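You operate a simulated robot arm through the tools that you are given. There is no shell and no other tool.

You are at the controls of a simulated robot arm. One attempt, no reset.

TASK
Put things in order on the top of the gauge table. At the end: the white felt pad from the top of the gauge table stands on top of the white tape roll; the brown pad stands where the brown cork block stood; the brown cork block stands where the blue wiping pad stood; the blue wiping pad stands on top of the green orbital sander; whatever was shut is shut again. Leave all else as you found it, and nothing knocked over.

The check looks at the end state, three seconds after you hand in, the way a careful person would. Anything else that was tipped, shoved, dropped, spilled or broken makes it a failure.

THE ROBOT
A 5-joint arm with a two-finger parallel gripper, fixed in place. Base frame: the origin is at the foot of the arm, x ahead of it, y to its left, z up; the work surface is at about z = 0. Units: mm, degrees, N and s.
With the tool pointing down near the work surface it reaches from about 260 to 600 mm from the base axis. Its first joint turns from -66.0 to 66.0 degrees. The tool tilts only in the upright plane through the base axis and itself; it spins freely about its own axis. Payload 1.57 kg.
The TCP is the grasp point between the finger pads, 30 mm short of the fingertips. In the tool frame z runs along the fingers and y along their closing line. Largest opening 80 mm; finger width 17, thickness 12; the body of the gripper, 40 by 82 mm, starts 80 mm behind the TCP.
Orientation is told as [roll, pitch, yaw] about the base's x, y, z axes, in that order, counted from this pose: with the fingers straight down and closing along the base's y, the tool's x points along the base's -x, its y along +y and its z along -z.

THE INTERFACE
- The arm moves only by the tool nudge_tool. Its argument "increments" is a list of rows, each a list of 3 entries, a list of its own where there are three numbers: the shift along the tool's x, y, z in units of 100 mm (1.0 is 100 mm), then the turn, a rotation vector about the tool's x, y, z in units of 180 degrees (1.0 is 180 degrees), then the finger opening in mm, from 0 to 80. In form: [[[tx, ty, tz], [rx, ry, rz], hand], ...]. A call has 1 to 20 rows; each row is the pose to reach, as a shift and turn from the pose commanded when the call began, along the tool's axes at that moment. A call with a number of a shift or a turn outside -1 to 1 is refused whole. Rows are played at 5 a second. More than 50 mm and 8.6 degrees between two rows, or a gripper value outside its range, and nothing of the call is played. Where a pose cannot be reached the arm comes as near as it can. A force on the tool above 40 N (or 10 N above the force at the start of the call, whichever is more), or a blocked arm, ends the call early, and 0.2 s more pass. The fingers move at their own pace (about 153 mm/s each) and stop on an object; they squeeze with about 30 N. The grip force told is the motor's: it shows also when the fingers shut on nothing. Time passes only in rows, and 0.2 s behind the last, so rows that repeat a pose let the fingers close. The reply holds the time, the measured pose of the TCP, the force on the tool along the base axes, the opening and the grip force, in the units named above and with some noise, with the torque about the TCP (base axes, N m) and any sound that the robot's microphone picked up.
- Cameras (640 x 400 px; columns grow to the right, rows downward): "scene" is fixed at [35.2, 401.2, 505.8]; the picture's right is [-0.73, -0.69, 0.00], its down [-0.50, 0.53, -0.68] and it looks along [0.47, -0.50, -0.73] (base axes); focal length 214 px, centre (320, 200). "wrist" rides on the gripper at [72, -7, -122] in the tool frame; the picture's right is [0.09, 1.00, 0.00], its down [-0.84, 0.08, -0.54] and it looks along [-0.54, 0.05, 0.84] (tool axes); focal length 238 px, centre (320, 200). There is no depth. A picture from a camera that has moved, and an enlarged one, comes with that camera's place and axes in the base frame and with its lens.
- capture(camera): a new picture of that camera. No time passes.
- inspect(camera, box): a new picture of the part [left, top, right, bottom] of that camera's present view, enlarged. No time passes.
- close_job(): hands the job in; it is judged then, once.

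Places have to be worked out from the pictures, the camera data and where the tool is seen. Open the gripper and draw the arm clear of the work before you hand the job in, unless the task says otherwise.

The tools are called as a command line: name --argument value ..., lists and objects as JSON in quotes. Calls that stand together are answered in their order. nudge_tool: Moves the arm, as the interface text tells. Its arguments: {"type":"object","properties":{"increments":{"type":"array"}},"required":["increments"]} The other tools are called the same way: capture (camera) takes a picture; inspect (camera, box) takes an enlarged picture of a part of a camera's view; close_job () hands the job in.

At the start:

```text
clock: 0.0
tool_pos: [413.3, 177.5, 326.7]
tcp_rot: [0.0, 0.0, -0.1]
ft_force: [0.0, 1.0, -0.6]
moment: [0.0, 0.01, -0.01]
opening: 80.0
gripper_force: 0.0
```

scene: 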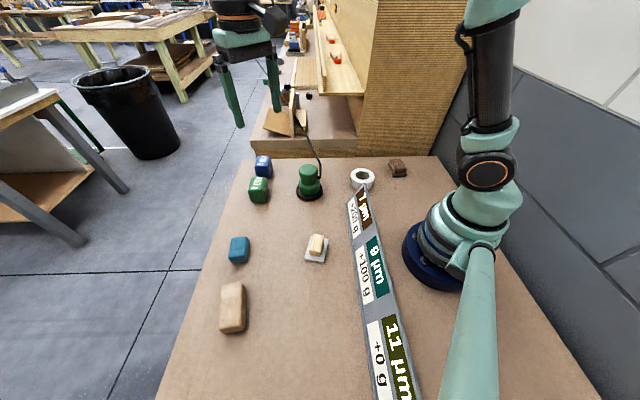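
wrist: 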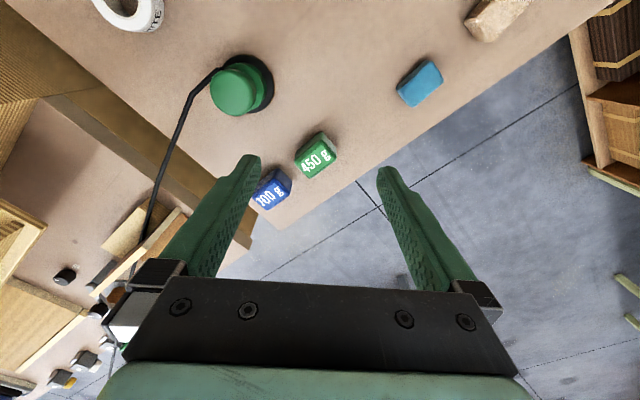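

I start by looking closer at the objects on the table in the scene view before any motion.

inspect --camera "scene" --box '[200, 140, 360, 240]'

inspect --camera "scene" --box '[200, 220, 360, 340]'

inspect --camera "scene" --box '[320, 140, 440, 215]'

inspect --camera "scene" --box '[320, 180, 440, 400]'

```text
4.00 times, centred on (280, 190) of scene
camera zoom: at [35.2, 401.2, 505.8], right [-0.73, -0.69, 0.0], down [-0.5, 0.53, -0.68], along [0.47, -0.5, -0.73], focal length 858 px, centre (480, 240)
```

zoom: 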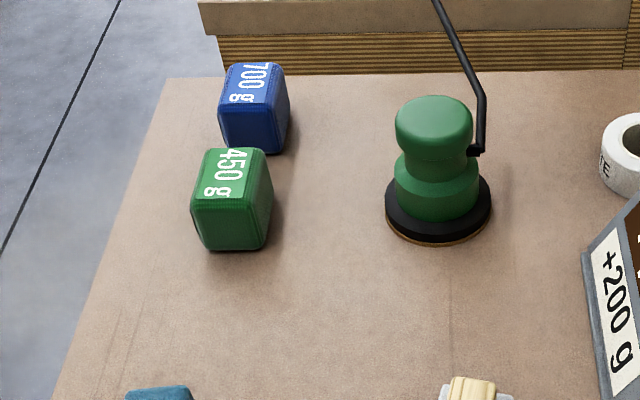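

```text
3.33 times, centred on (280, 280) of scene
camera zoom: at [35.2, 401.2, 505.8], right [-0.73, -0.69, 0.0], down [-0.5, 0.53, -0.68], along [0.47, -0.5, -0.73], focal length 715 px, centre (453, -67)
```

zoom: 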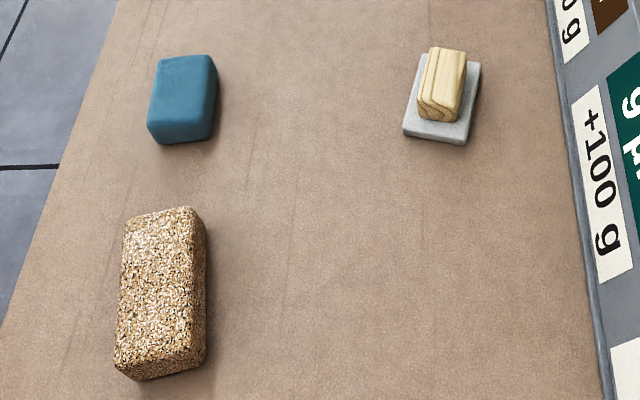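

```text
5.33 times, centred on (380, 178) of scene
camera zoom: at [35.2, 401.2, 505.8], right [-0.73, -0.69, 0.0], down [-0.5, 0.53, -0.68], along [0.47, -0.5, -0.73], focal length 1144 px, centre (0, 320)
```

zoom: 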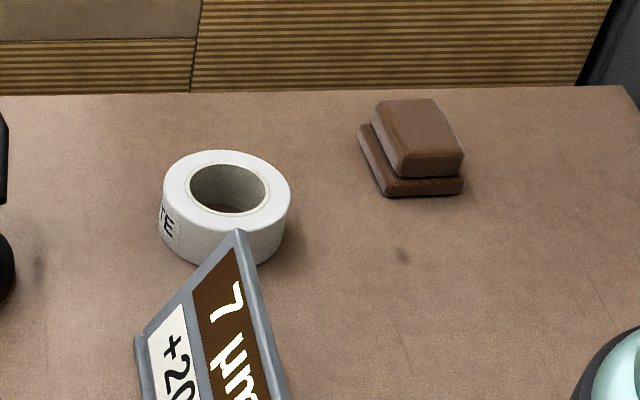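

```text
1.82 times, centred on (380, 290) of scene
camera zoom: at [35.2, 401.2, 505.8], right [-0.73, -0.69, 0.0], down [-0.5, 0.53, -0.68], along [0.47, -0.5, -0.73], focal length 390 px, centre (211, 36)
```

zoom: 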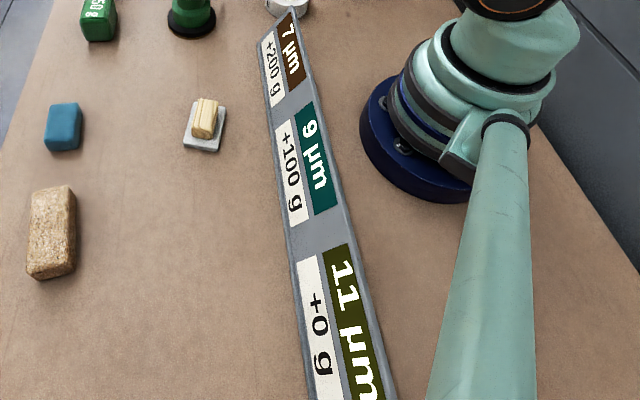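

Blue pad looks to be near (378, 336), cork near (269, 422), felt pad (242, 198), sander (404, 60) about 100 tall, tape roll (309, -96), brown pad (250, -234). I move up over the blue pad first for a closer wrist look.

nudge_tool --increments '[[[0.09, 0.25, 0.15], [0, 0, 0], 80], [[0.18, 0.5, 0.3], [0, 0, 0], 80], [[0.27, 0.75, 0.45], [0, 0, 0], 80], [[0.35, 1.0, 0.6], [0, 0, 0], 80], [[0.35, 1.0, 0.6], [0, 0, 0], 80]]'

```text
clock: 1.2
tool_pos: [379.2, 277.4, 266.4]
tcp_rot: [0.0, 0.0, 0.1]
ft_force: [-0.4, 0.8, 0.2]
moment: [0.0, 0.0, -0.02]
opening: 80.2
gripper_force: 0.0
```

The move went as ordered. I continue the rest of the way over the blue pad to about z = 190.

nudge_tool --increments '[[[0.0, 0.3, 0.25], [0, 0, 0], 80], [[0.0, 0.58, 0.5], [0, 0, 0], 80], [[0.0, 0.58, 0.76], [0, 0, 0], 80], [[0.0, 0.58, 0.76], [0, 0, 0], 80]]'

capture --camera "wrist"

capture --camera "scene"

```text
clock: 2.2
tool_pos: [379.7, 336.4, 189.9]
tcp_rot: [-0.2, 0.0, 0.1]
ft_force: [0.9, 0.0, -0.7]
moment: [-0.03, 0.0, 0.03]
opening: 79.8
gripper_force: 0.1
```

```text
taken
camera wrist: at [306.2, 330.5, 312.6], right [-0.09, 1.0, 0.0], down [0.84, 0.08, 0.54], along [0.54, 0.05, -0.84], focal length 238 px, centre (320, 200)
```

wrist: 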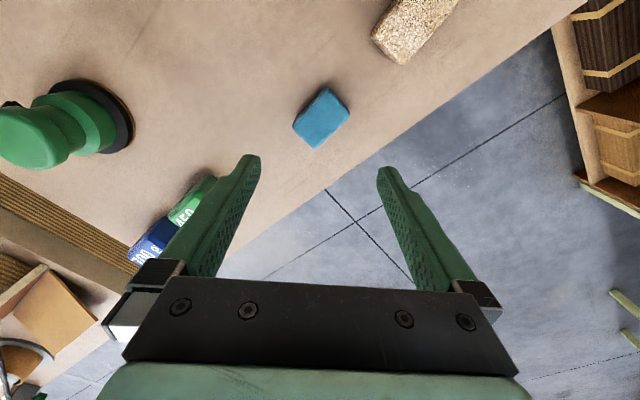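

```text
taken
```

scene: 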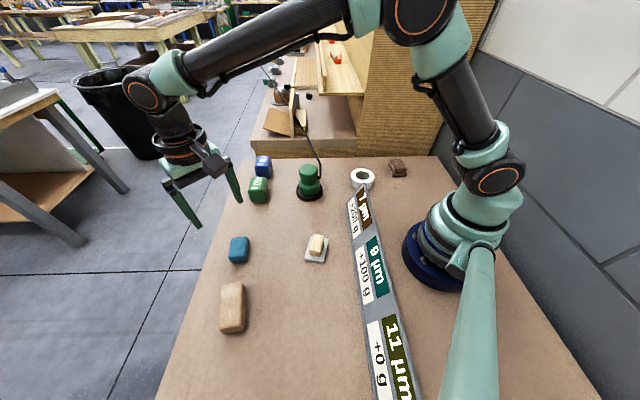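

The blue pad is in view close to the table edge; I enlarge it and the cork in the wrist view to measure position and heading.

inspect --camera "wrist" --box '[260, 60, 388, 160]'

inspect --camera "wrist" --box '[340, 0, 500, 100]'

inspect --camera "wrist" --box '[0, 60, 160, 180]'

```text
4.00 times, centred on (324, 110) of wrist
camera zoom: at [306.2, 330.5, 312.6], right [-0.09, 1.0, 0.0], down [0.84, 0.08, 0.54], along [0.54, 0.05, -0.84], focal length 953 px, centre (304, 560)
```

zoom: 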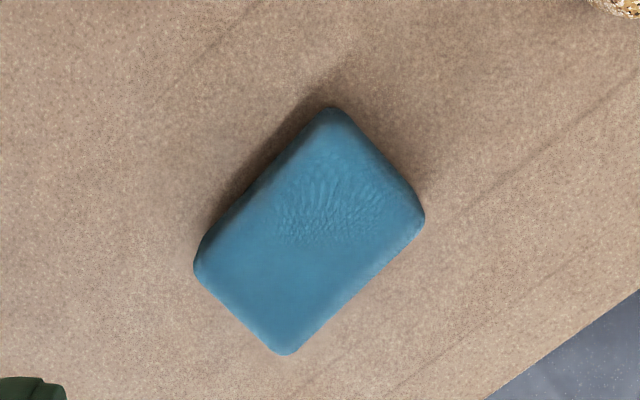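

```text
4.00 times, centred on (420, 50) of wrist
camera zoom: at [306.2, 330.5, 312.6], right [-0.09, 1.0, 0.0], down [0.84, 0.08, 0.54], along [0.54, 0.05, -0.84], focal length 953 px, centre (-80, 800)
```

zoom: 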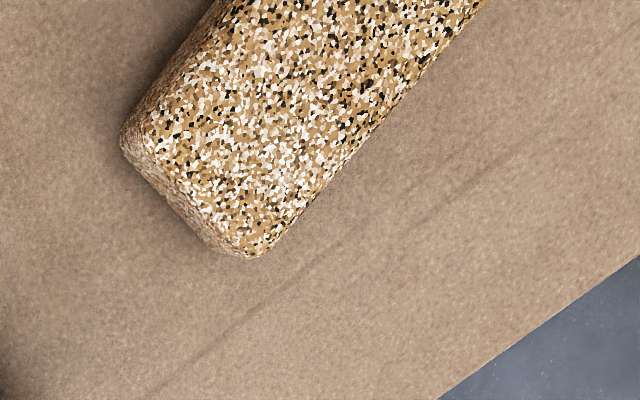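

```text
3.33 times, centred on (80, 120) of wrist
camera zoom: at [306.2, 330.5, 312.6], right [-0.09, 1.0, 0.0], down [0.84, 0.08, 0.54], along [0.54, 0.05, -0.84], focal length 794 px, centre (1120, 467)
```

zoom: 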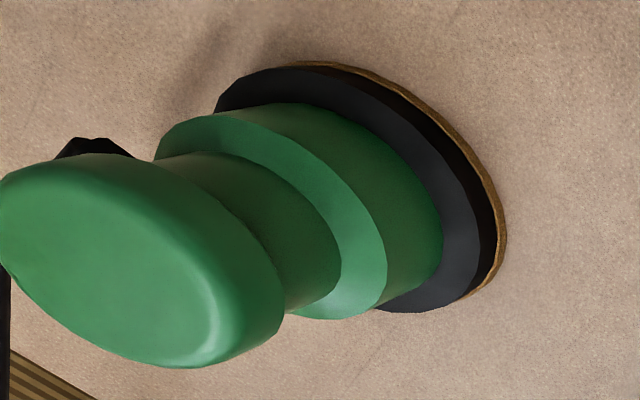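

I want a better estimate of the pad's height, so I enlarge the blue pad, cork and felt pad in the scene view.

inspect --camera "scene" --box '[214, 225, 262, 273]'

inspect --camera "scene" --box '[205, 275, 261, 340]'

inspect --camera "scene" --box '[295, 225, 340, 270]'

inspect --camera "scene" --box '[285, 150, 340, 210]'

```text
8.33 times, centred on (238, 249) of scene
camera zoom: at [35.2, 401.2, 505.8], right [-0.73, -0.69, 0.0], down [-0.5, 0.53, -0.68], along [0.47, -0.5, -0.73], focal length 1787 px, centre (1003, -208)
```

zoom: 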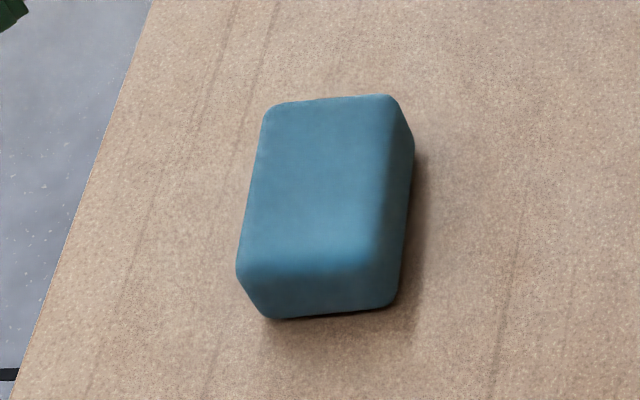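

```text
6.15 times, centred on (233, 308) of scene
camera zoom: at [35.2, 401.2, 505.8], right [-0.73, -0.69, 0.0], down [-0.5, 0.53, -0.68], along [0.47, -0.5, -0.73], focal length 1320 px, centre (855, -462)
```

zoom: 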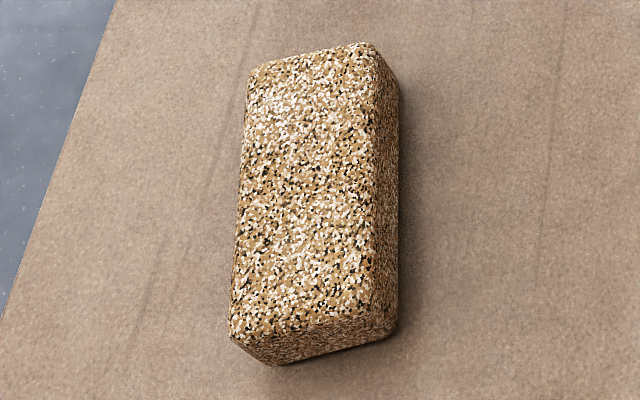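

```text
8.89 times, centred on (318, 248) of scene
camera zoom: at [35.2, 401.2, 505.8], right [-0.73, -0.69, 0.0], down [-0.5, 0.53, -0.68], along [0.47, -0.5, -0.73], focal length 1906 px, centre (342, -222)
```

zoom: 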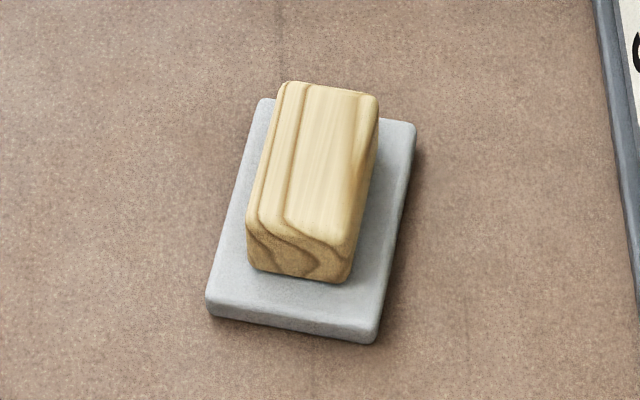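

```text
6.67 times, centred on (312, 180) of scene
camera zoom: at [35.2, 401.2, 505.8], right [-0.73, -0.69, 0.0], down [-0.5, 0.53, -0.68], along [0.47, -0.5, -0.73], focal length 1430 px, centre (370, 333)
```

zoom: 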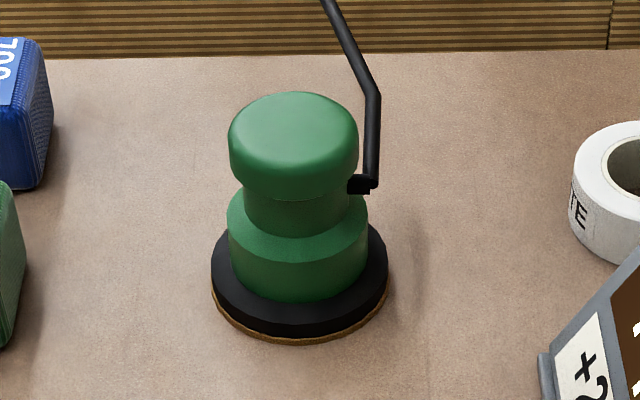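

From both views the blue pad is about 55 x 36 x 40 mm, centred near (376, 338), its long side at about -39 degrees. I turn the tool -40 degrees in yaw so the fingers straddle the short side, and come down to z = 120.

nudge_tool --increments '[[[0.007, 0.003, 0.14], [0, 0, 0.0444], 80], [[0.014, 0.006, 0.28], [0, 0, 0.0889], 80], [[0.022, 0.01, 0.42], [0, 0, 0.1333], 80], [[0.03, 0.013, 0.56], [0, 0, 0.1778], 80], [[0.037, 0.016, 0.7], [0, 0, 0.2222], 80], [[0.037, 0.016, 0.7], [0, 0, 0.2222], 80]]'

capture --camera "wrist"

capture --camera "scene"

```text
clock: 3.6
tool_pos: [376.6, 338.3, 118.9]
tcp_rot: [0.0, -0.1, -40.2]
ft_force: [0.8, -0.5, -1.0]
moment: [0.04, -0.02, 0.02]
opening: 79.8
gripper_force: 0.0
```

```text
taken
camera wrist: at [317.0, 379.8, 240.4], right [0.57, 0.82, 0.0], down [0.69, -0.48, 0.54], along [0.45, -0.31, -0.84], focal length 238 px, centre (320, 200)
```

wrist: 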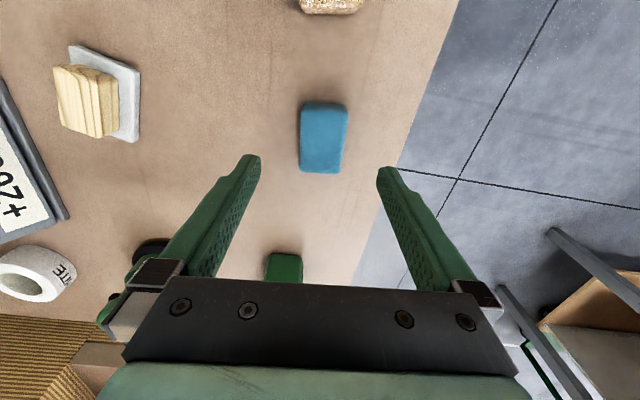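

```text
taken
```

scene: 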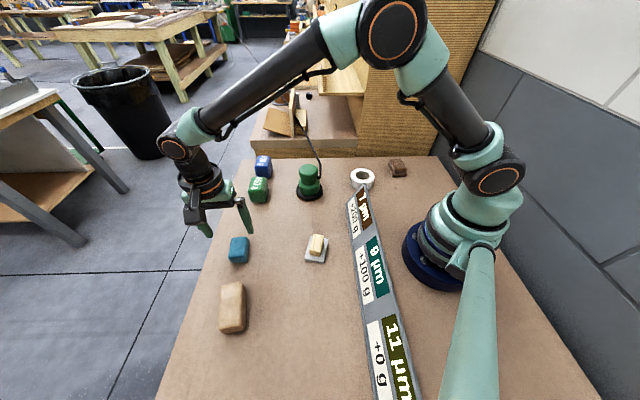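

The pad sits between the fingers in the wrist view. I enlarge it to check centring before going down.

inspect --camera "wrist" --box '[264, 90, 392, 190]'

inspect --camera "wrist" --box '[30, 30, 160, 150]'

```text
4.00 times, centred on (328, 140) of wrist
camera zoom: at [317.0, 379.8, 240.4], right [0.57, 0.82, 0.0], down [0.69, -0.48, 0.54], along [0.45, -0.31, -0.84], focal length 953 px, centre (288, 440)
```

zoom: 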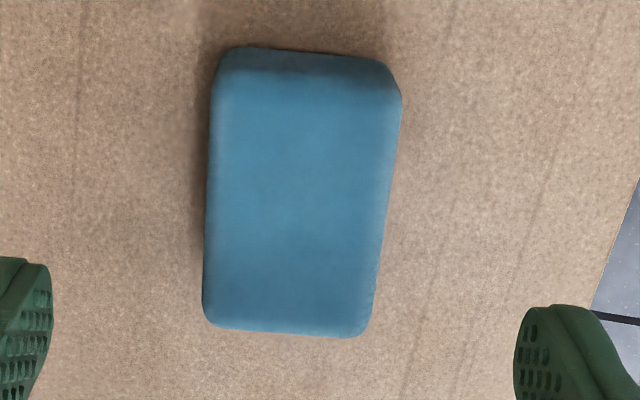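

```text
3.33 times, centred on (95, 90) of wrist
camera zoom: at [317.0, 379.8, 240.4], right [0.57, 0.82, 0.0], down [0.69, -0.48, 0.54], along [0.45, -0.31, -0.84], focal length 794 px, centre (1070, 567)
```

zoom: 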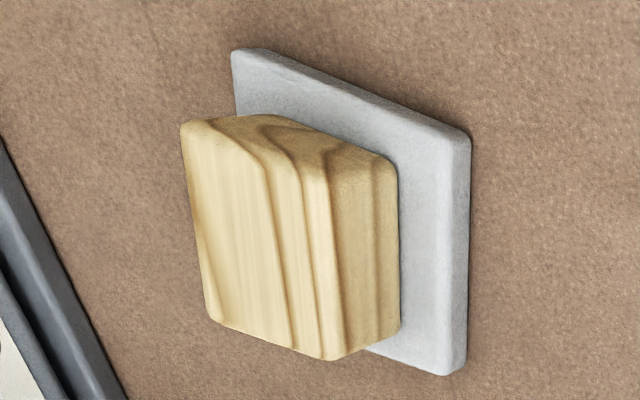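

The pad is centred within about 1 mm and aligned with the fingers. I descend straight down around it with open fingers to about z = 38.

nudge_tool --increments '[[[0.013, 0.011, 0.2], [0, 0, 0], 80], [[0.013, 0.011, 0.4], [0, 0, 0], 80], [[0.013, 0.011, 0.6], [0, 0, 0], 80], [[0.013, 0.011, 0.72], [0, 0, 0], 80], [[0.013, 0.011, 0.81], [0, 0, 0], 80], [[0.013, 0.011, 0.81], [0, 0, 0], 80]]'

capture --camera "wrist"

inspect --camera "scene" --box '[170, 180, 290, 280]'

```text
clock: 5.0
tool_pos: [376.4, 338.3, 39.1]
tcp_rot: [0.0, 0.0, -40.0]
ft_force: [-0.1, 0.0, 0.3]
moment: [0.01, 0.0, 0.02]
opening: 80.0
gripper_force: 0.1
```

```text
taken
camera wrist: at [316.1, 379.4, 160.3], right [0.57, 0.82, 0.0], down [0.69, -0.48, 0.54], along [0.45, -0.31, -0.84], focal length 238 px, centre (320, 200)
```

wrist: 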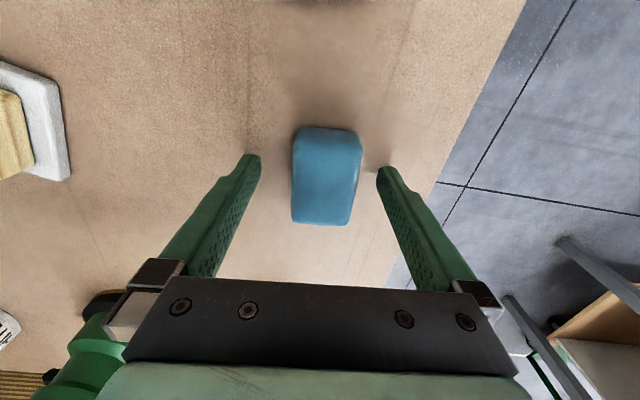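

```text
4.00 times, centred on (230, 230) of scene
camera zoom: at [35.2, 401.2, 505.8], right [-0.73, -0.69, 0.0], down [-0.5, 0.53, -0.68], along [0.47, -0.5, -0.73], focal length 858 px, centre (680, 80)
```

zoom: 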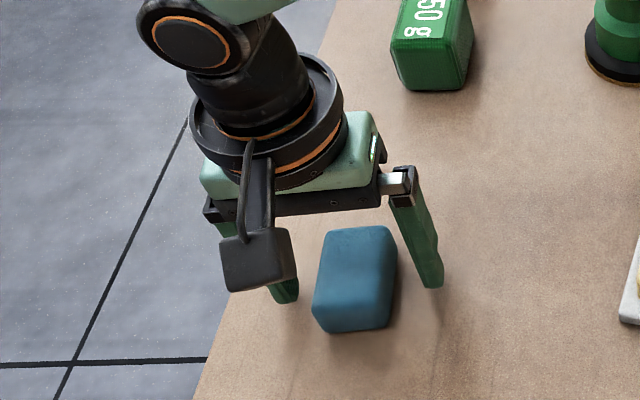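

Fingers straddle the pad cleanly. I lower 3 mm more and close, holding for the fingers to settle.

nudge_tool --increments '[[[0, 0, 0.03], [0, 0, 0], 80], [[0, 0, 0.03], [0, 0, 0], 50], [[0, 0, 0.03], [0, 0, 0], 30], [[0, 0, 0.03], [0, 0, 0], 25], [[0, 0, 0.03], [0, 0, 0], 25]]'

capture --camera "wrist"

```text
clock: 6.2
tool_pos: [374.8, 338.3, 36.6]
tcp_rot: [0.0, 0.0, -40.0]
ft_force: [-0.9, -0.6, 0.5]
moment: [0.01, 0.04, -0.05]
opening: 40.8
gripper_force: 29.6
```

```text
taken
camera wrist: at [315.1, 380.2, 158.0], right [0.57, 0.82, 0.0], down [0.69, -0.48, 0.54], along [0.45, -0.31, -0.84], focal length 238 px, centre (320, 200)
```

wrist: 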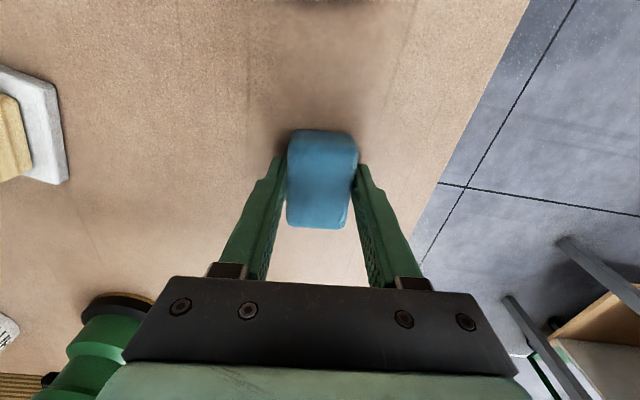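

The fingers stopped at 40.8 mm with 30 N, so the pad is held; its spot is about (376, 338). I lift 100 mm and turn the tool back to yaw 0 on the way up.

nudge_tool --increments '[[[0, 0, -0.15], [0, 0, 0], 25], [[0, 0, -0.35], [0, 0, -0.0444], 25], [[0, 0, -0.55], [0, 0, -0.0889], 25], [[0, 0, -0.75], [0, 0, -0.1333], 25], [[0, 0, -0.9], [0, 0, -0.1778], 25], [[0, 0, -1.0], [0, 0, -0.2222], 25], [[0, 0, -1.0], [0, 0, -0.2222], 25]]'

capture --camera "scene"

capture --camera "wrist"

```text
clock: 7.8
tool_pos: [375.1, 340.0, 136.4]
tcp_rot: [-0.1, 0.0, 0.2]
ft_force: [-0.4, -0.3, -0.2]
moment: [-0.01, -0.01, 0.02]
opening: 40.8
gripper_force: 29.8
```

```text
taken
```

scene: 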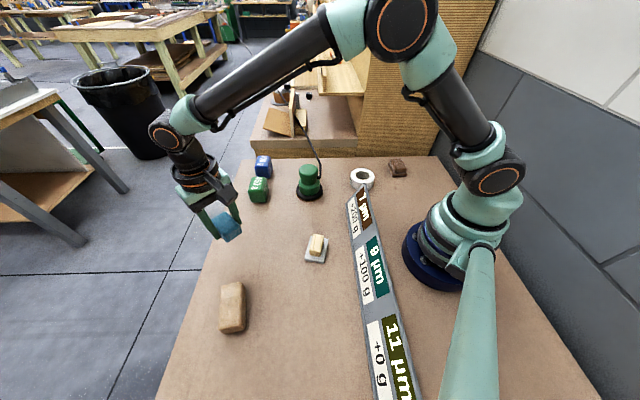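

```text
taken
camera wrist: at [302.7, 333.0, 259.4], right [-0.09, 1.0, 0.0], down [0.84, 0.08, 0.54], along [0.54, 0.05, -0.84], focal length 238 px, centre (320, 200)
```

wrist: 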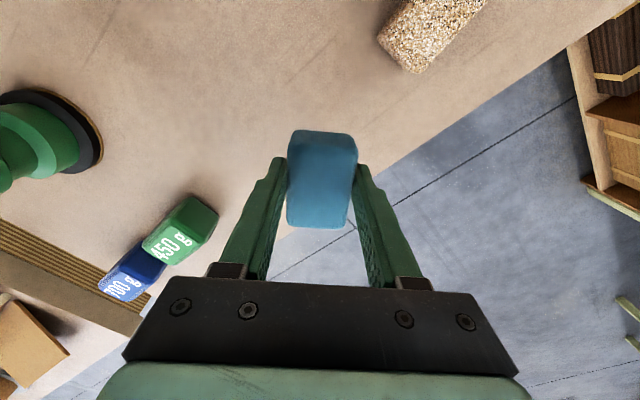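

The pad is firmly held and the spot below is clear. I raise to about z = 235 and move toward the sander.

nudge_tool --increments '[[[0, 0, -0.4], [0, 0, 0], 25], [[0, 0, -0.8], [0, 0, 0], 25], [[0, -0.35, -0.98], [0, 0, 0], 25], [[0, -0.7, -0.98], [0, 0, 0], 25], [[0, -1.0, -0.98], [0, 0, 0], 25], [[0, -1.0, -0.98], [0, 0, 0], 25]]'

capture --camera "wrist"

```text
clock: 9.2
tool_pos: [375.2, 239.6, 232.9]
tcp_rot: [0.0, 0.0, 0.0]
ft_force: [-0.3, 0.1, -1.0]
moment: [0.0, 0.01, 0.0]
opening: 40.5
gripper_force: 29.9
```

```text
taken
camera wrist: at [302.1, 232.4, 355.6], right [-0.09, 1.0, 0.0], down [0.84, 0.08, 0.54], along [0.54, 0.05, -0.84], focal length 238 px, centre (320, 200)
```

wrist: 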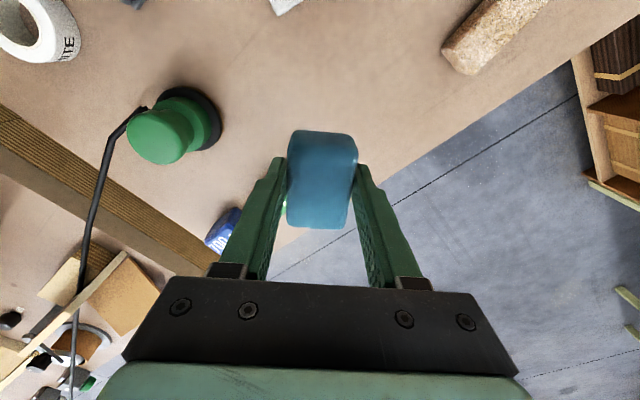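

The sander and its cord show at the left; I move 90 mm further that way and take another look for measuring the sander's top.

nudge_tool --increments '[[[0, -0.3, 0], [0, 0, 0], 25], [[0, -0.6, 0], [0, 0, 0], 25], [[0, -0.9, 0], [0, 0, 0], 25], [[0, -0.9, 0], [0, 0, 0], 25]]'

capture --camera "wrist"

inspect --camera "wrist" --box '[140, 30, 300, 180]'

```text
clock: 10.2
tool_pos: [374.9, 150.2, 235.6]
tcp_rot: [0.0, 0.0, 0.0]
ft_force: [0.7, -0.2, -0.9]
moment: [-0.01, 0.0, -0.04]
opening: 40.7
gripper_force: 30.5
```

```text
taken
camera wrist: at [302.3, 144.1, 357.2], right [-0.09, 1.0, 0.0], down [0.84, 0.08, 0.54], along [0.54, 0.05, -0.84], focal length 238 px, centre (320, 200)
```

wrist: 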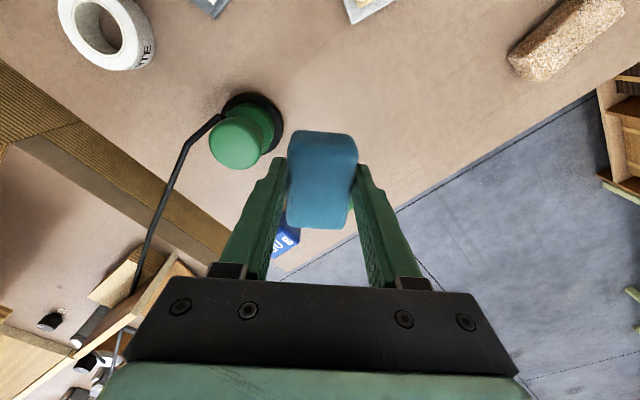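

```text
2.67 times, centred on (220, 105) of wrist
camera zoom: at [302.3, 144.1, 357.2], right [-0.09, 1.0, 0.0], down [0.84, 0.08, 0.54], along [0.54, 0.05, -0.84], focal length 636 px, centre (587, 453)
```

zoom: 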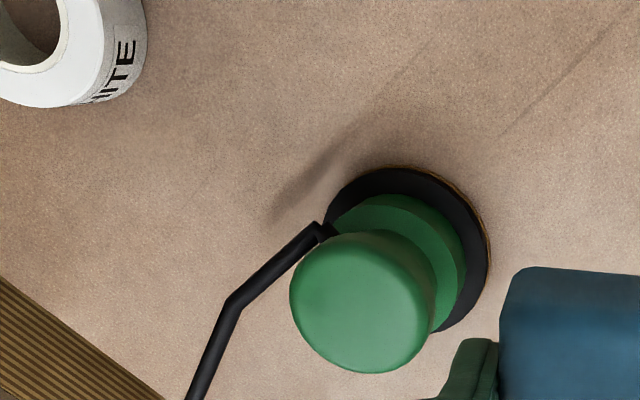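

I estimate the sander axis near (405, 58) with its top about 100 mm high and 58 mm across; the cord leaves on the -y side, bending away near (414, -5). I move over the axis at z = 235, still well above, to check alignment.

nudge_tool --increments '[[[-0.1, -0.3, 0], [0, 0, 0], 25], [[-0.2, -0.6, 0], [0, 0, 0], 25], [[-0.3, -0.92, 0], [0, 0, 0], 25], [[-0.3, -0.92, 0], [0, 0, 0], 25]]'

capture --camera "wrist"

inspect --camera "wrist" --box '[240, 60, 400, 160]'

capture --camera "scene"

```text
clock: 11.2
tool_pos: [405.7, 58.0, 236.8]
tcp_rot: [0.0, -0.1, -0.1]
ft_force: [0.4, 0.0, -0.5]
moment: [0.0, 0.02, -0.02]
opening: 40.9
gripper_force: 29.8
```

```text
taken
camera wrist: at [333.3, 53.1, 357.6], right [-0.09, 1.0, 0.0], down [0.84, 0.08, 0.54], along [0.54, 0.05, -0.84], focal length 238 px, centre (320, 200)
```

wrist: 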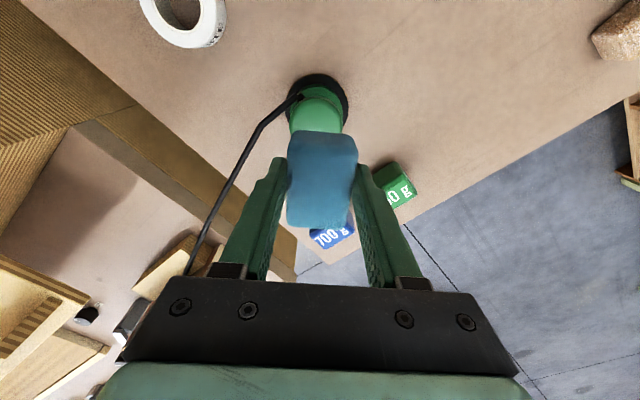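

```text
4.00 times, centred on (320, 110) of wrist
camera zoom: at [333.3, 53.1, 357.6], right [-0.09, 1.0, 0.0], down [0.84, 0.08, 0.54], along [0.54, 0.05, -0.84], focal length 953 px, centre (320, 560)
```

zoom: 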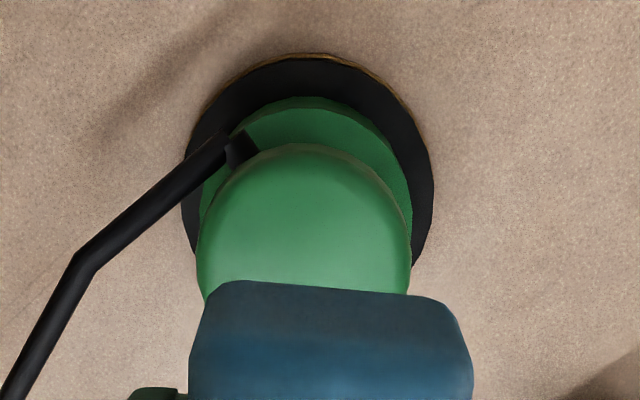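

```text
taken
```

scene: 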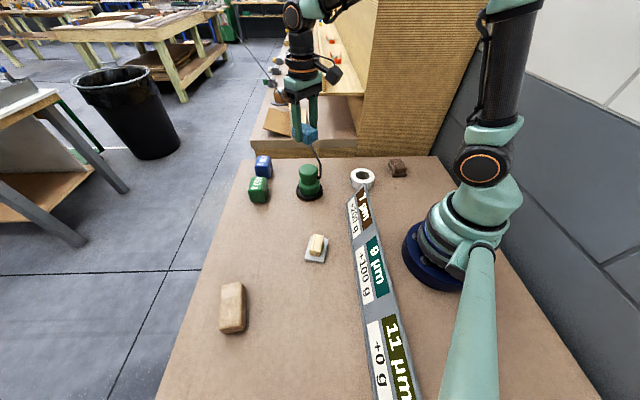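

The wrist view puts the sander axis at about (406.5, 55), 3 mm further toward -y, and the top at about 100–103 mm. I correct and descend to z = 148, leaving some 8 mm above contact.

nudge_tool --increments '[[[-0.008, -0.03, 0.2], [0, 0, 0], 25], [[-0.008, -0.03, 0.4], [0, 0, 0], 25], [[-0.008, -0.03, 0.6], [0, 0, 0], 25], [[-0.008, -0.03, 0.78], [0, 0, 0], 25], [[-0.008, -0.03, 0.88], [0, 0, 0], 25], [[-0.008, -0.03, 0.88], [0, 0, 0], 25]]'

capture --camera "wrist"

inspect --camera "scene" --box '[270, 120, 350, 210]'

```text
clock: 12.6
tool_pos: [406.5, 53.5, 148.2]
tcp_rot: [0.0, 0.0, 0.0]
ft_force: [0.9, -0.2, -0.8]
moment: [0.0, 0.0, 0.0]
opening: 40.6
gripper_force: 30.4
```

```text
taken
camera wrist: at [334.8, 47.6, 269.0], right [-0.09, 1.0, 0.0], down [0.84, 0.08, 0.54], along [0.54, 0.05, -0.84], focal length 238 px, centre (320, 200)
```

wrist: 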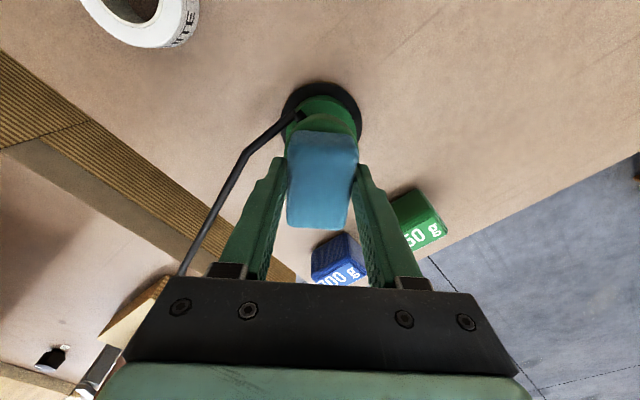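

```text
4.44 times, centred on (310, 165) of scene
camera zoom: at [35.2, 401.2, 505.8], right [-0.73, -0.69, 0.0], down [-0.5, 0.53, -0.68], along [0.47, -0.5, -0.73], focal length 953 px, centre (364, 356)
```

zoom: 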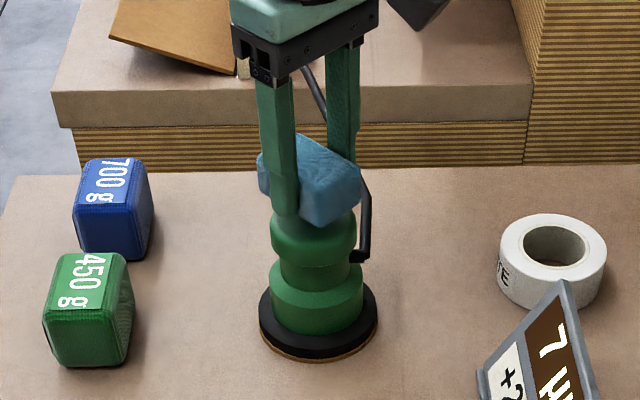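

Pad hovers just above the knob and the base disc centres on the tool axis. I enlarge the wrist view to verify fore-aft centring.

inspect --camera "wrist" --box '[256, 70, 384, 150]'

inspect --camera "scene" --box '[290, 140, 340, 210]'

```text
5.00 times, centred on (320, 110) of wrist
camera zoom: at [334.8, 47.6, 269.0], right [-0.09, 1.0, 0.0], down [0.84, 0.08, 0.54], along [0.54, 0.05, -0.84], focal length 1192 px, centre (320, 650)
```

zoom: 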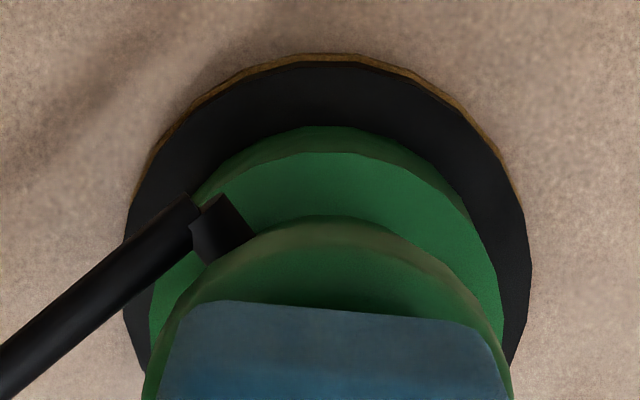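

```text
5.71 times, centred on (315, 175) of scene
camera zoom: at [35.2, 401.2, 505.8], right [-0.73, -0.69, 0.0], down [-0.5, 0.53, -0.68], along [0.47, -0.5, -0.73], focal length 1226 px, centre (349, 343)
```

zoom: 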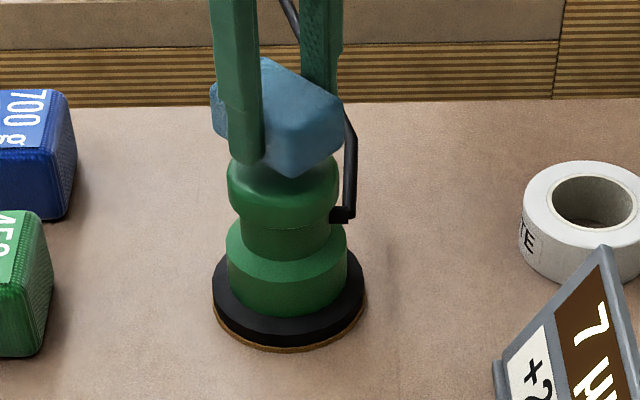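

Centring is within 1–2 mm. I ease down 6 mm, watching the force.

nudge_tool --increments '[[[-0.01, 0.005, 0.03], [0, 0, 0], 25], [[-0.01, 0.005, 0.06], [0, 0, 0], 25], [[-0.01, 0.005, 0.06], [0, 0, 0], 25]]'

inspect --camera "scene" --box '[290, 140, 340, 210]'

```text
clock: 13.4
tool_pos: [408.3, 53.8, 141.3]
tcp_rot: [0.0, 0.0, 0.0]
ft_force: [-0.8, 0.0, -0.2]
moment: [0.03, 0.0, 0.02]
opening: 40.9
gripper_force: 30.1
```

```text
5.71 times, centred on (315, 175) of scene
camera zoom: at [35.2, 401.2, 505.8], right [-0.73, -0.69, 0.0], down [-0.5, 0.53, -0.68], along [0.47, -0.5, -0.73], focal length 1226 px, centre (349, 343)
```

zoom: 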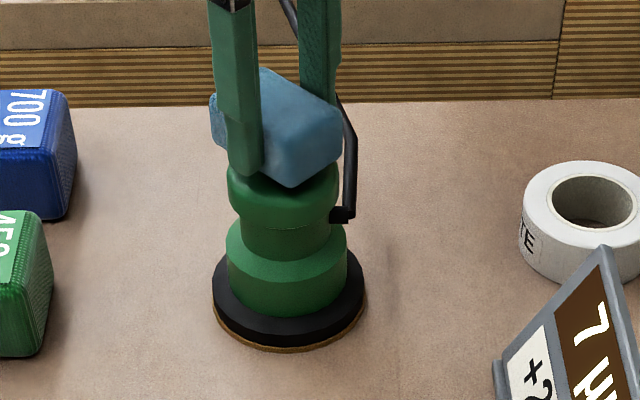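

No contact yet. I step down 2 mm at a time.

nudge_tool --increments '[[[0, 0, 0.01], [0, 0, 0], 25], [[0, 0, 0.02], [0, 0, 0], 25], [[0, 0, 0.02], [0, 0, 0], 25]]'

```text
clock: 14.2
tool_pos: [407.8, 53.9, 139.3]
tcp_rot: [0.0, 0.0, 0.0]
ft_force: [-0.1, -0.2, -0.7]
moment: [-0.02, 0.03, -0.01]
opening: 40.8
gripper_force: 29.8
```

Still no contact force; another 2 mm.

nudge_tool --increments '[[[0, 0, 0.01], [0, 0, 0], 25], [[0, 0, 0.02], [0, 0, 0], 25], [[0, 0, 0.02], [0, 0, 0], 25]]'

inspect --camera "scene" --box '[290, 140, 340, 210]'

```text
clock: 15.0
tool_pos: [408.3, 53.3, 135.6]
tcp_rot: [0.0, 0.0, 0.0]
ft_force: [0.1, -0.4, -0.3]
moment: [-0.02, -0.04, 0.0]
opening: 40.6
gripper_force: 30.5
```

```text
5.71 times, centred on (315, 175) of scene
camera zoom: at [35.2, 401.2, 505.8], right [-0.73, -0.69, 0.0], down [-0.5, 0.53, -0.68], along [0.47, -0.5, -0.73], focal length 1226 px, centre (349, 343)
```

zoom: 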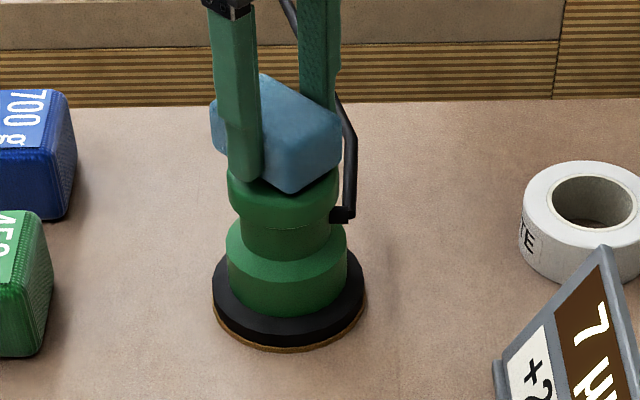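

No force yet. Another 2 mm down.

nudge_tool --increments '[[[0, 0, 0.01], [0, 0, 0], 25], [[0, 0, 0.02], [0, 0, 0], 25], [[0, 0, 0.02], [0, 0, 0], 25]]'

```text
clock: 15.8
tool_pos: [407.5, 53.6, 133.7]
tcp_rot: [0.0, 0.0, 0.0]
ft_force: [-3.2, 0.0, 7.5]
moment: [0.04, 0.07, 0.0]
opening: 40.5
gripper_force: 29.7
```

Contact at 7.5 N, so the pad rests on the knob (top at about z = 98). I open the fingers to 60 mm in steps and look.

nudge_tool --increments '[[[0, 0, -0.003], [0, 0, 0], 44], [[0, 0, -0.003], [0, 0, 0], 50], [[0, 0, -0.003], [0, 0, 0], 60], [[0, 0, -0.003], [0, 0, 0], 60]]'

capture --camera "wrist"

inspect --camera "scene" --box '[290, 140, 340, 210]'

```text
clock: 16.8
tool_pos: [408.1, 54.5, 133.6]
tcp_rot: [0.0, 0.0, 0.0]
ft_force: [-1.1, -0.9, -0.5]
moment: [0.01, 0.0, -0.03]
opening: 60.4
gripper_force: 0.1
```

```text
taken
camera wrist: at [335.5, 47.8, 256.0], right [-0.09, 1.0, 0.0], down [0.84, 0.08, 0.54], along [0.54, 0.05, -0.84], focal length 238 px, centre (320, 200)
```

wrist: 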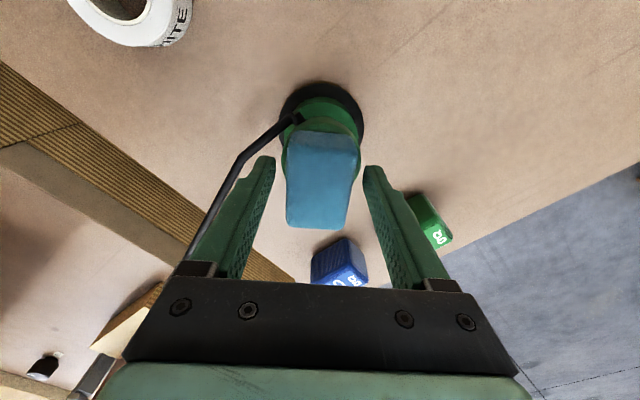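

```text
5.71 times, centred on (315, 175) of scene
camera zoom: at [35.2, 401.2, 505.8], right [-0.73, -0.69, 0.0], down [-0.5, 0.53, -0.68], along [0.47, -0.5, -0.73], focal length 1226 px, centre (349, 343)
```

zoom: 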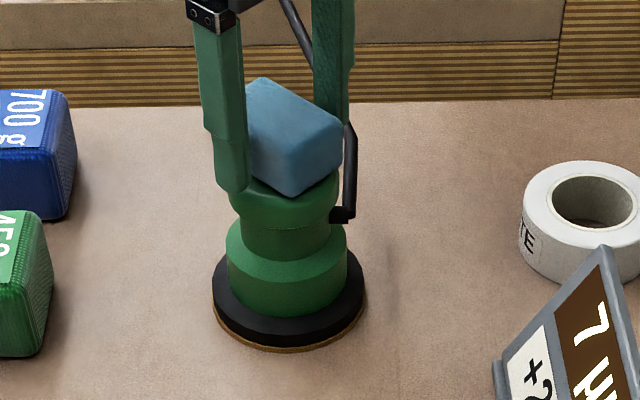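

The pad stands upright on the sander and the fingers are clear. I raise straight up 95 mm.

nudge_tool --increments '[[[0, 0, -0.1], [0, 0, 0], 60], [[0, 0, -0.3], [0, 0, 0], 60], [[0, 0, -0.6], [0, 0, 0], 60], [[0, 0, -0.95], [0, 0, 0], 60], [[0, 0, -0.95], [0, 0, 0], 60]]'

capture --camera "wrist"

inspect --camera "scene" --box '[290, 140, 340, 210]'

```text
clock: 18.0
tool_pos: [406.3, 51.0, 226.1]
tcp_rot: [0.0, 0.0, 0.0]
ft_force: [-0.6, -0.8, -0.3]
moment: [0.01, -0.01, 0.02]
opening: 59.8
gripper_force: 0.0
```

```text
taken
camera wrist: at [333.8, 45.8, 348.7], right [-0.09, 1.0, 0.0], down [0.84, 0.08, 0.54], along [0.54, 0.05, -0.84], focal length 238 px, centre (320, 200)
```

wrist: 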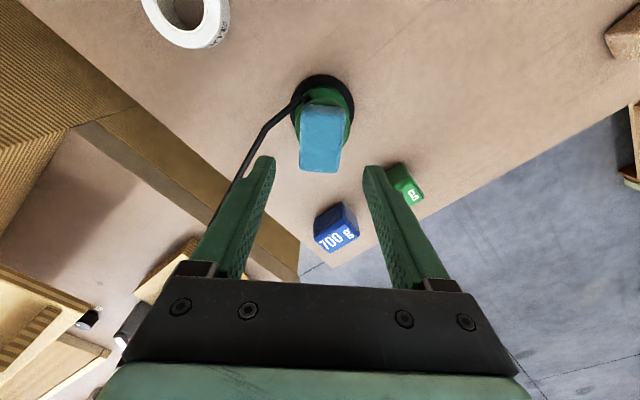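

```text
5.71 times, centred on (315, 175) of scene
camera zoom: at [35.2, 401.2, 505.8], right [-0.73, -0.69, 0.0], down [-0.5, 0.53, -0.68], along [0.47, -0.5, -0.73], focal length 1226 px, centre (349, 343)
```

zoom: 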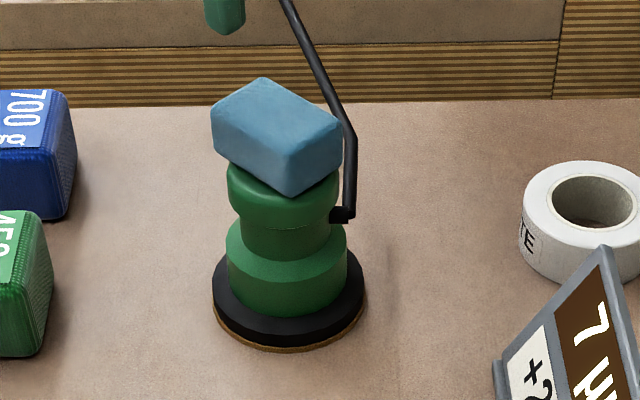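

Blue pad stands well on the sander, nothing else moved. Next I travel at this height toward the cork block.

nudge_tool --increments '[[[0.12, 0.33, 0], [0, 0, 0], 80], [[0.24, 0.66, 0], [0, 0, 0], 80], [[0.36, 0.98, 0], [0, 0, 0], 80]]'

nudge_tool --increments '[[[0.12, 0.33, 0], [0, 0, 0], 80], [[0.24, 0.66, 0], [0, 0, 0], 80], [[0.36, 0.98, 0], [0, 0, 0], 80]]'

nudge_tool --increments '[[[0.12, 0.33, 0], [0, 0, 0], 80], [[0.24, 0.66, 0], [0, 0, 0], 80], [[0.36, 0.98, 0], [0, 0, 0], 80]]'

capture --camera "wrist"

```text
clock: 18.8
tool_pos: [372.9, 151.5, 227.5]
tcp_rot: [0.1, -0.1, 0.0]
ft_force: [0.0, -0.3, 0.0]
moment: [-0.03, 0.03, 0.04]
opening: 79.7
gripper_force: 0.1
```

```text
clock: 19.6
tool_pos: [334.2, 246.7, 227.9]
tcp_rot: [0.0, 0.0, 0.0]
ft_force: [0.3, 0.6, 0.4]
moment: [0.0, -0.03, -0.04]
opening: 80.1
gripper_force: 0.0
```

```text
clock: 20.4
tool_pos: [299.2, 348.0, 228.9]
tcp_rot: [0.0, 0.0, 0.1]
ft_force: [0.1, 1.1, -0.3]
moment: [0.0, -0.02, -0.05]
opening: 80.0
gripper_force: 0.1
```

```text
taken
camera wrist: at [226.8, 341.7, 350.4], right [-0.09, 1.0, 0.0], down [0.84, 0.08, 0.54], along [0.54, 0.05, -0.84], focal length 238 px, centre (320, 200)
```

wrist: 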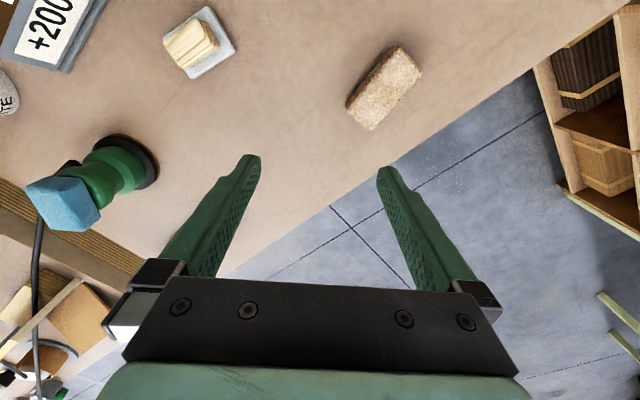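

The cork is fully in view. I enlarge it to measure centre, size and heading.

inspect --camera "wrist" --box '[330, 30, 442, 140]'

inspect --camera "wrist" --box '[150, 0, 250, 90]'

inspect --camera "wrist" --box '[10, 120, 170, 250]'

```text
3.64 times, centred on (386, 85) of wrist
camera zoom: at [226.8, 341.7, 350.4], right [-0.09, 1.0, 0.0], down [0.84, 0.08, 0.54], along [0.54, 0.05, -0.84], focal length 867 px, centre (80, 618)
```

zoom: 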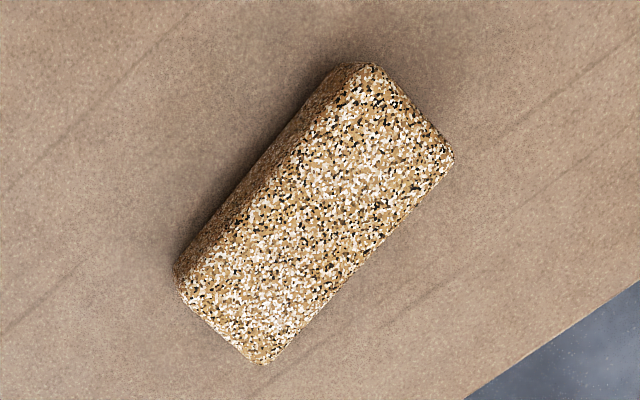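

```text
4.44 times, centred on (200, 45) of wrist
camera zoom: at [226.8, 341.7, 350.4], right [-0.09, 1.0, 0.0], down [0.84, 0.08, 0.54], along [0.54, 0.05, -0.84], focal length 1059 px, centre (853, 889)
```

zoom: 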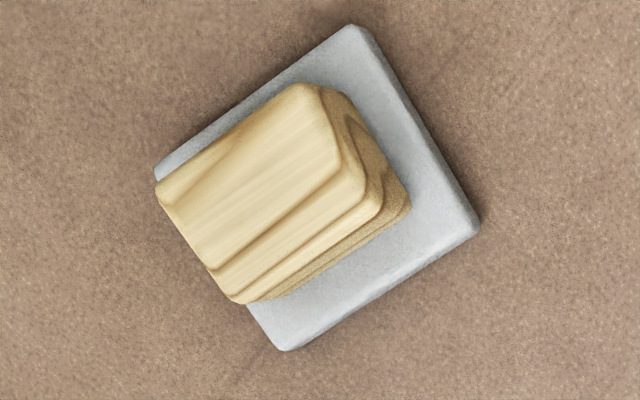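

```text
3.08 times, centred on (90, 185) of wrist
camera zoom: at [226.8, 341.7, 350.4], right [-0.09, 1.0, 0.0], down [0.84, 0.08, 0.54], along [0.54, 0.05, -0.84], focal length 733 px, centre (1028, 246)
```

zoom: 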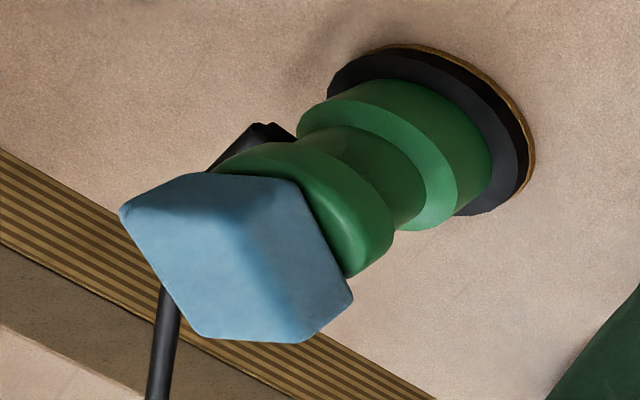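

Cork block: about 83 x 39.5 x 40 mm, centre (266.6, 422.4), long side at -34 degrees. I move over it, turning the tool to yaw -34.3, down to about z = 130.

nudge_tool --increments '[[[0.066, 0.148, 0.2], [0, 0, 0.0381], 80], [[0.132, 0.297, 0.4], [0, 0, 0.0762], 80], [[0.197, 0.445, 0.6], [0, 0, 0.1143], 80], [[0.263, 0.594, 0.8], [0, 0, 0.1525], 80], [[0.329, 0.742, 1.0], [0, 0, 0.1906], 80], [[0.329, 0.742, 1.0], [0, 0, 0.1906], 80]]'

capture --camera "wrist"

inspect --camera "wrist" --box '[240, 70, 400, 200]'

```text
clock: 21.8
tool_pos: [266.4, 422.9, 128.9]
tcp_rot: [0.0, 0.0, -34.4]
ft_force: [-0.3, -0.3, 0.0]
moment: [-0.02, 0.0, -0.04]
opening: 80.0
gripper_force: 0.1
```

```text
taken
camera wrist: at [203.2, 458.7, 250.0], right [0.49, 0.87, 0.0], down [0.73, -0.41, 0.54], along [0.47, -0.26, -0.84], focal length 238 px, centre (320, 200)
```

wrist: 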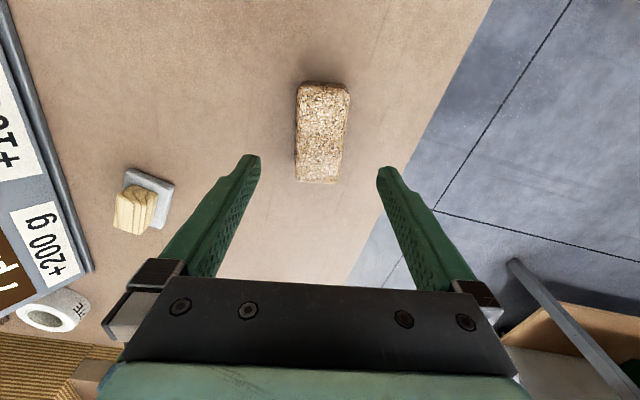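

```text
3.08 times, centred on (320, 135) of wrist
camera zoom: at [203.2, 458.7, 250.0], right [0.49, 0.87, 0.0], down [0.73, -0.41, 0.54], along [0.47, -0.26, -0.84], focal length 733 px, centre (320, 400)
```

zoom: 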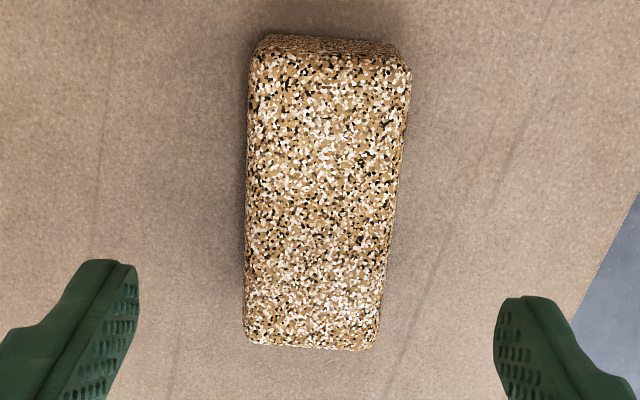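

The cork is centred under the tool to within 1 mm and aligned. I descend around it to about z = 37.

nudge_tool --increments '[[[0, -0.005, 0.25], [0, 0, 0], 80], [[0, -0.005, 0.5], [0, 0, 0], 80], [[0, -0.005, 0.7], [0, 0, 0], 80], [[0, -0.005, 0.85], [0, 0, 0], 80], [[0, -0.005, 0.93], [0, 0, 0], 80], [[0, -0.005, 0.93], [0, 0, 0], 80]]'

capture --camera "wrist"

```text
clock: 23.2
tool_pos: [266.7, 422.9, 34.9]
tcp_rot: [0.0, 0.0, -34.3]
ft_force: [0.5, 0.1, -0.7]
moment: [-0.02, -0.01, 0.01]
opening: 80.0
gripper_force: 0.1
```

```text
taken
camera wrist: at [202.1, 457.4, 157.0], right [0.49, 0.87, 0.0], down [0.73, -0.41, 0.54], along [0.47, -0.26, -0.84], focal length 238 px, centre (320, 200)
```

wrist: 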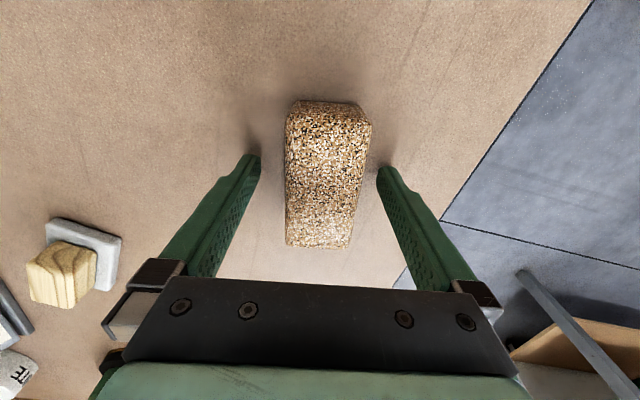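

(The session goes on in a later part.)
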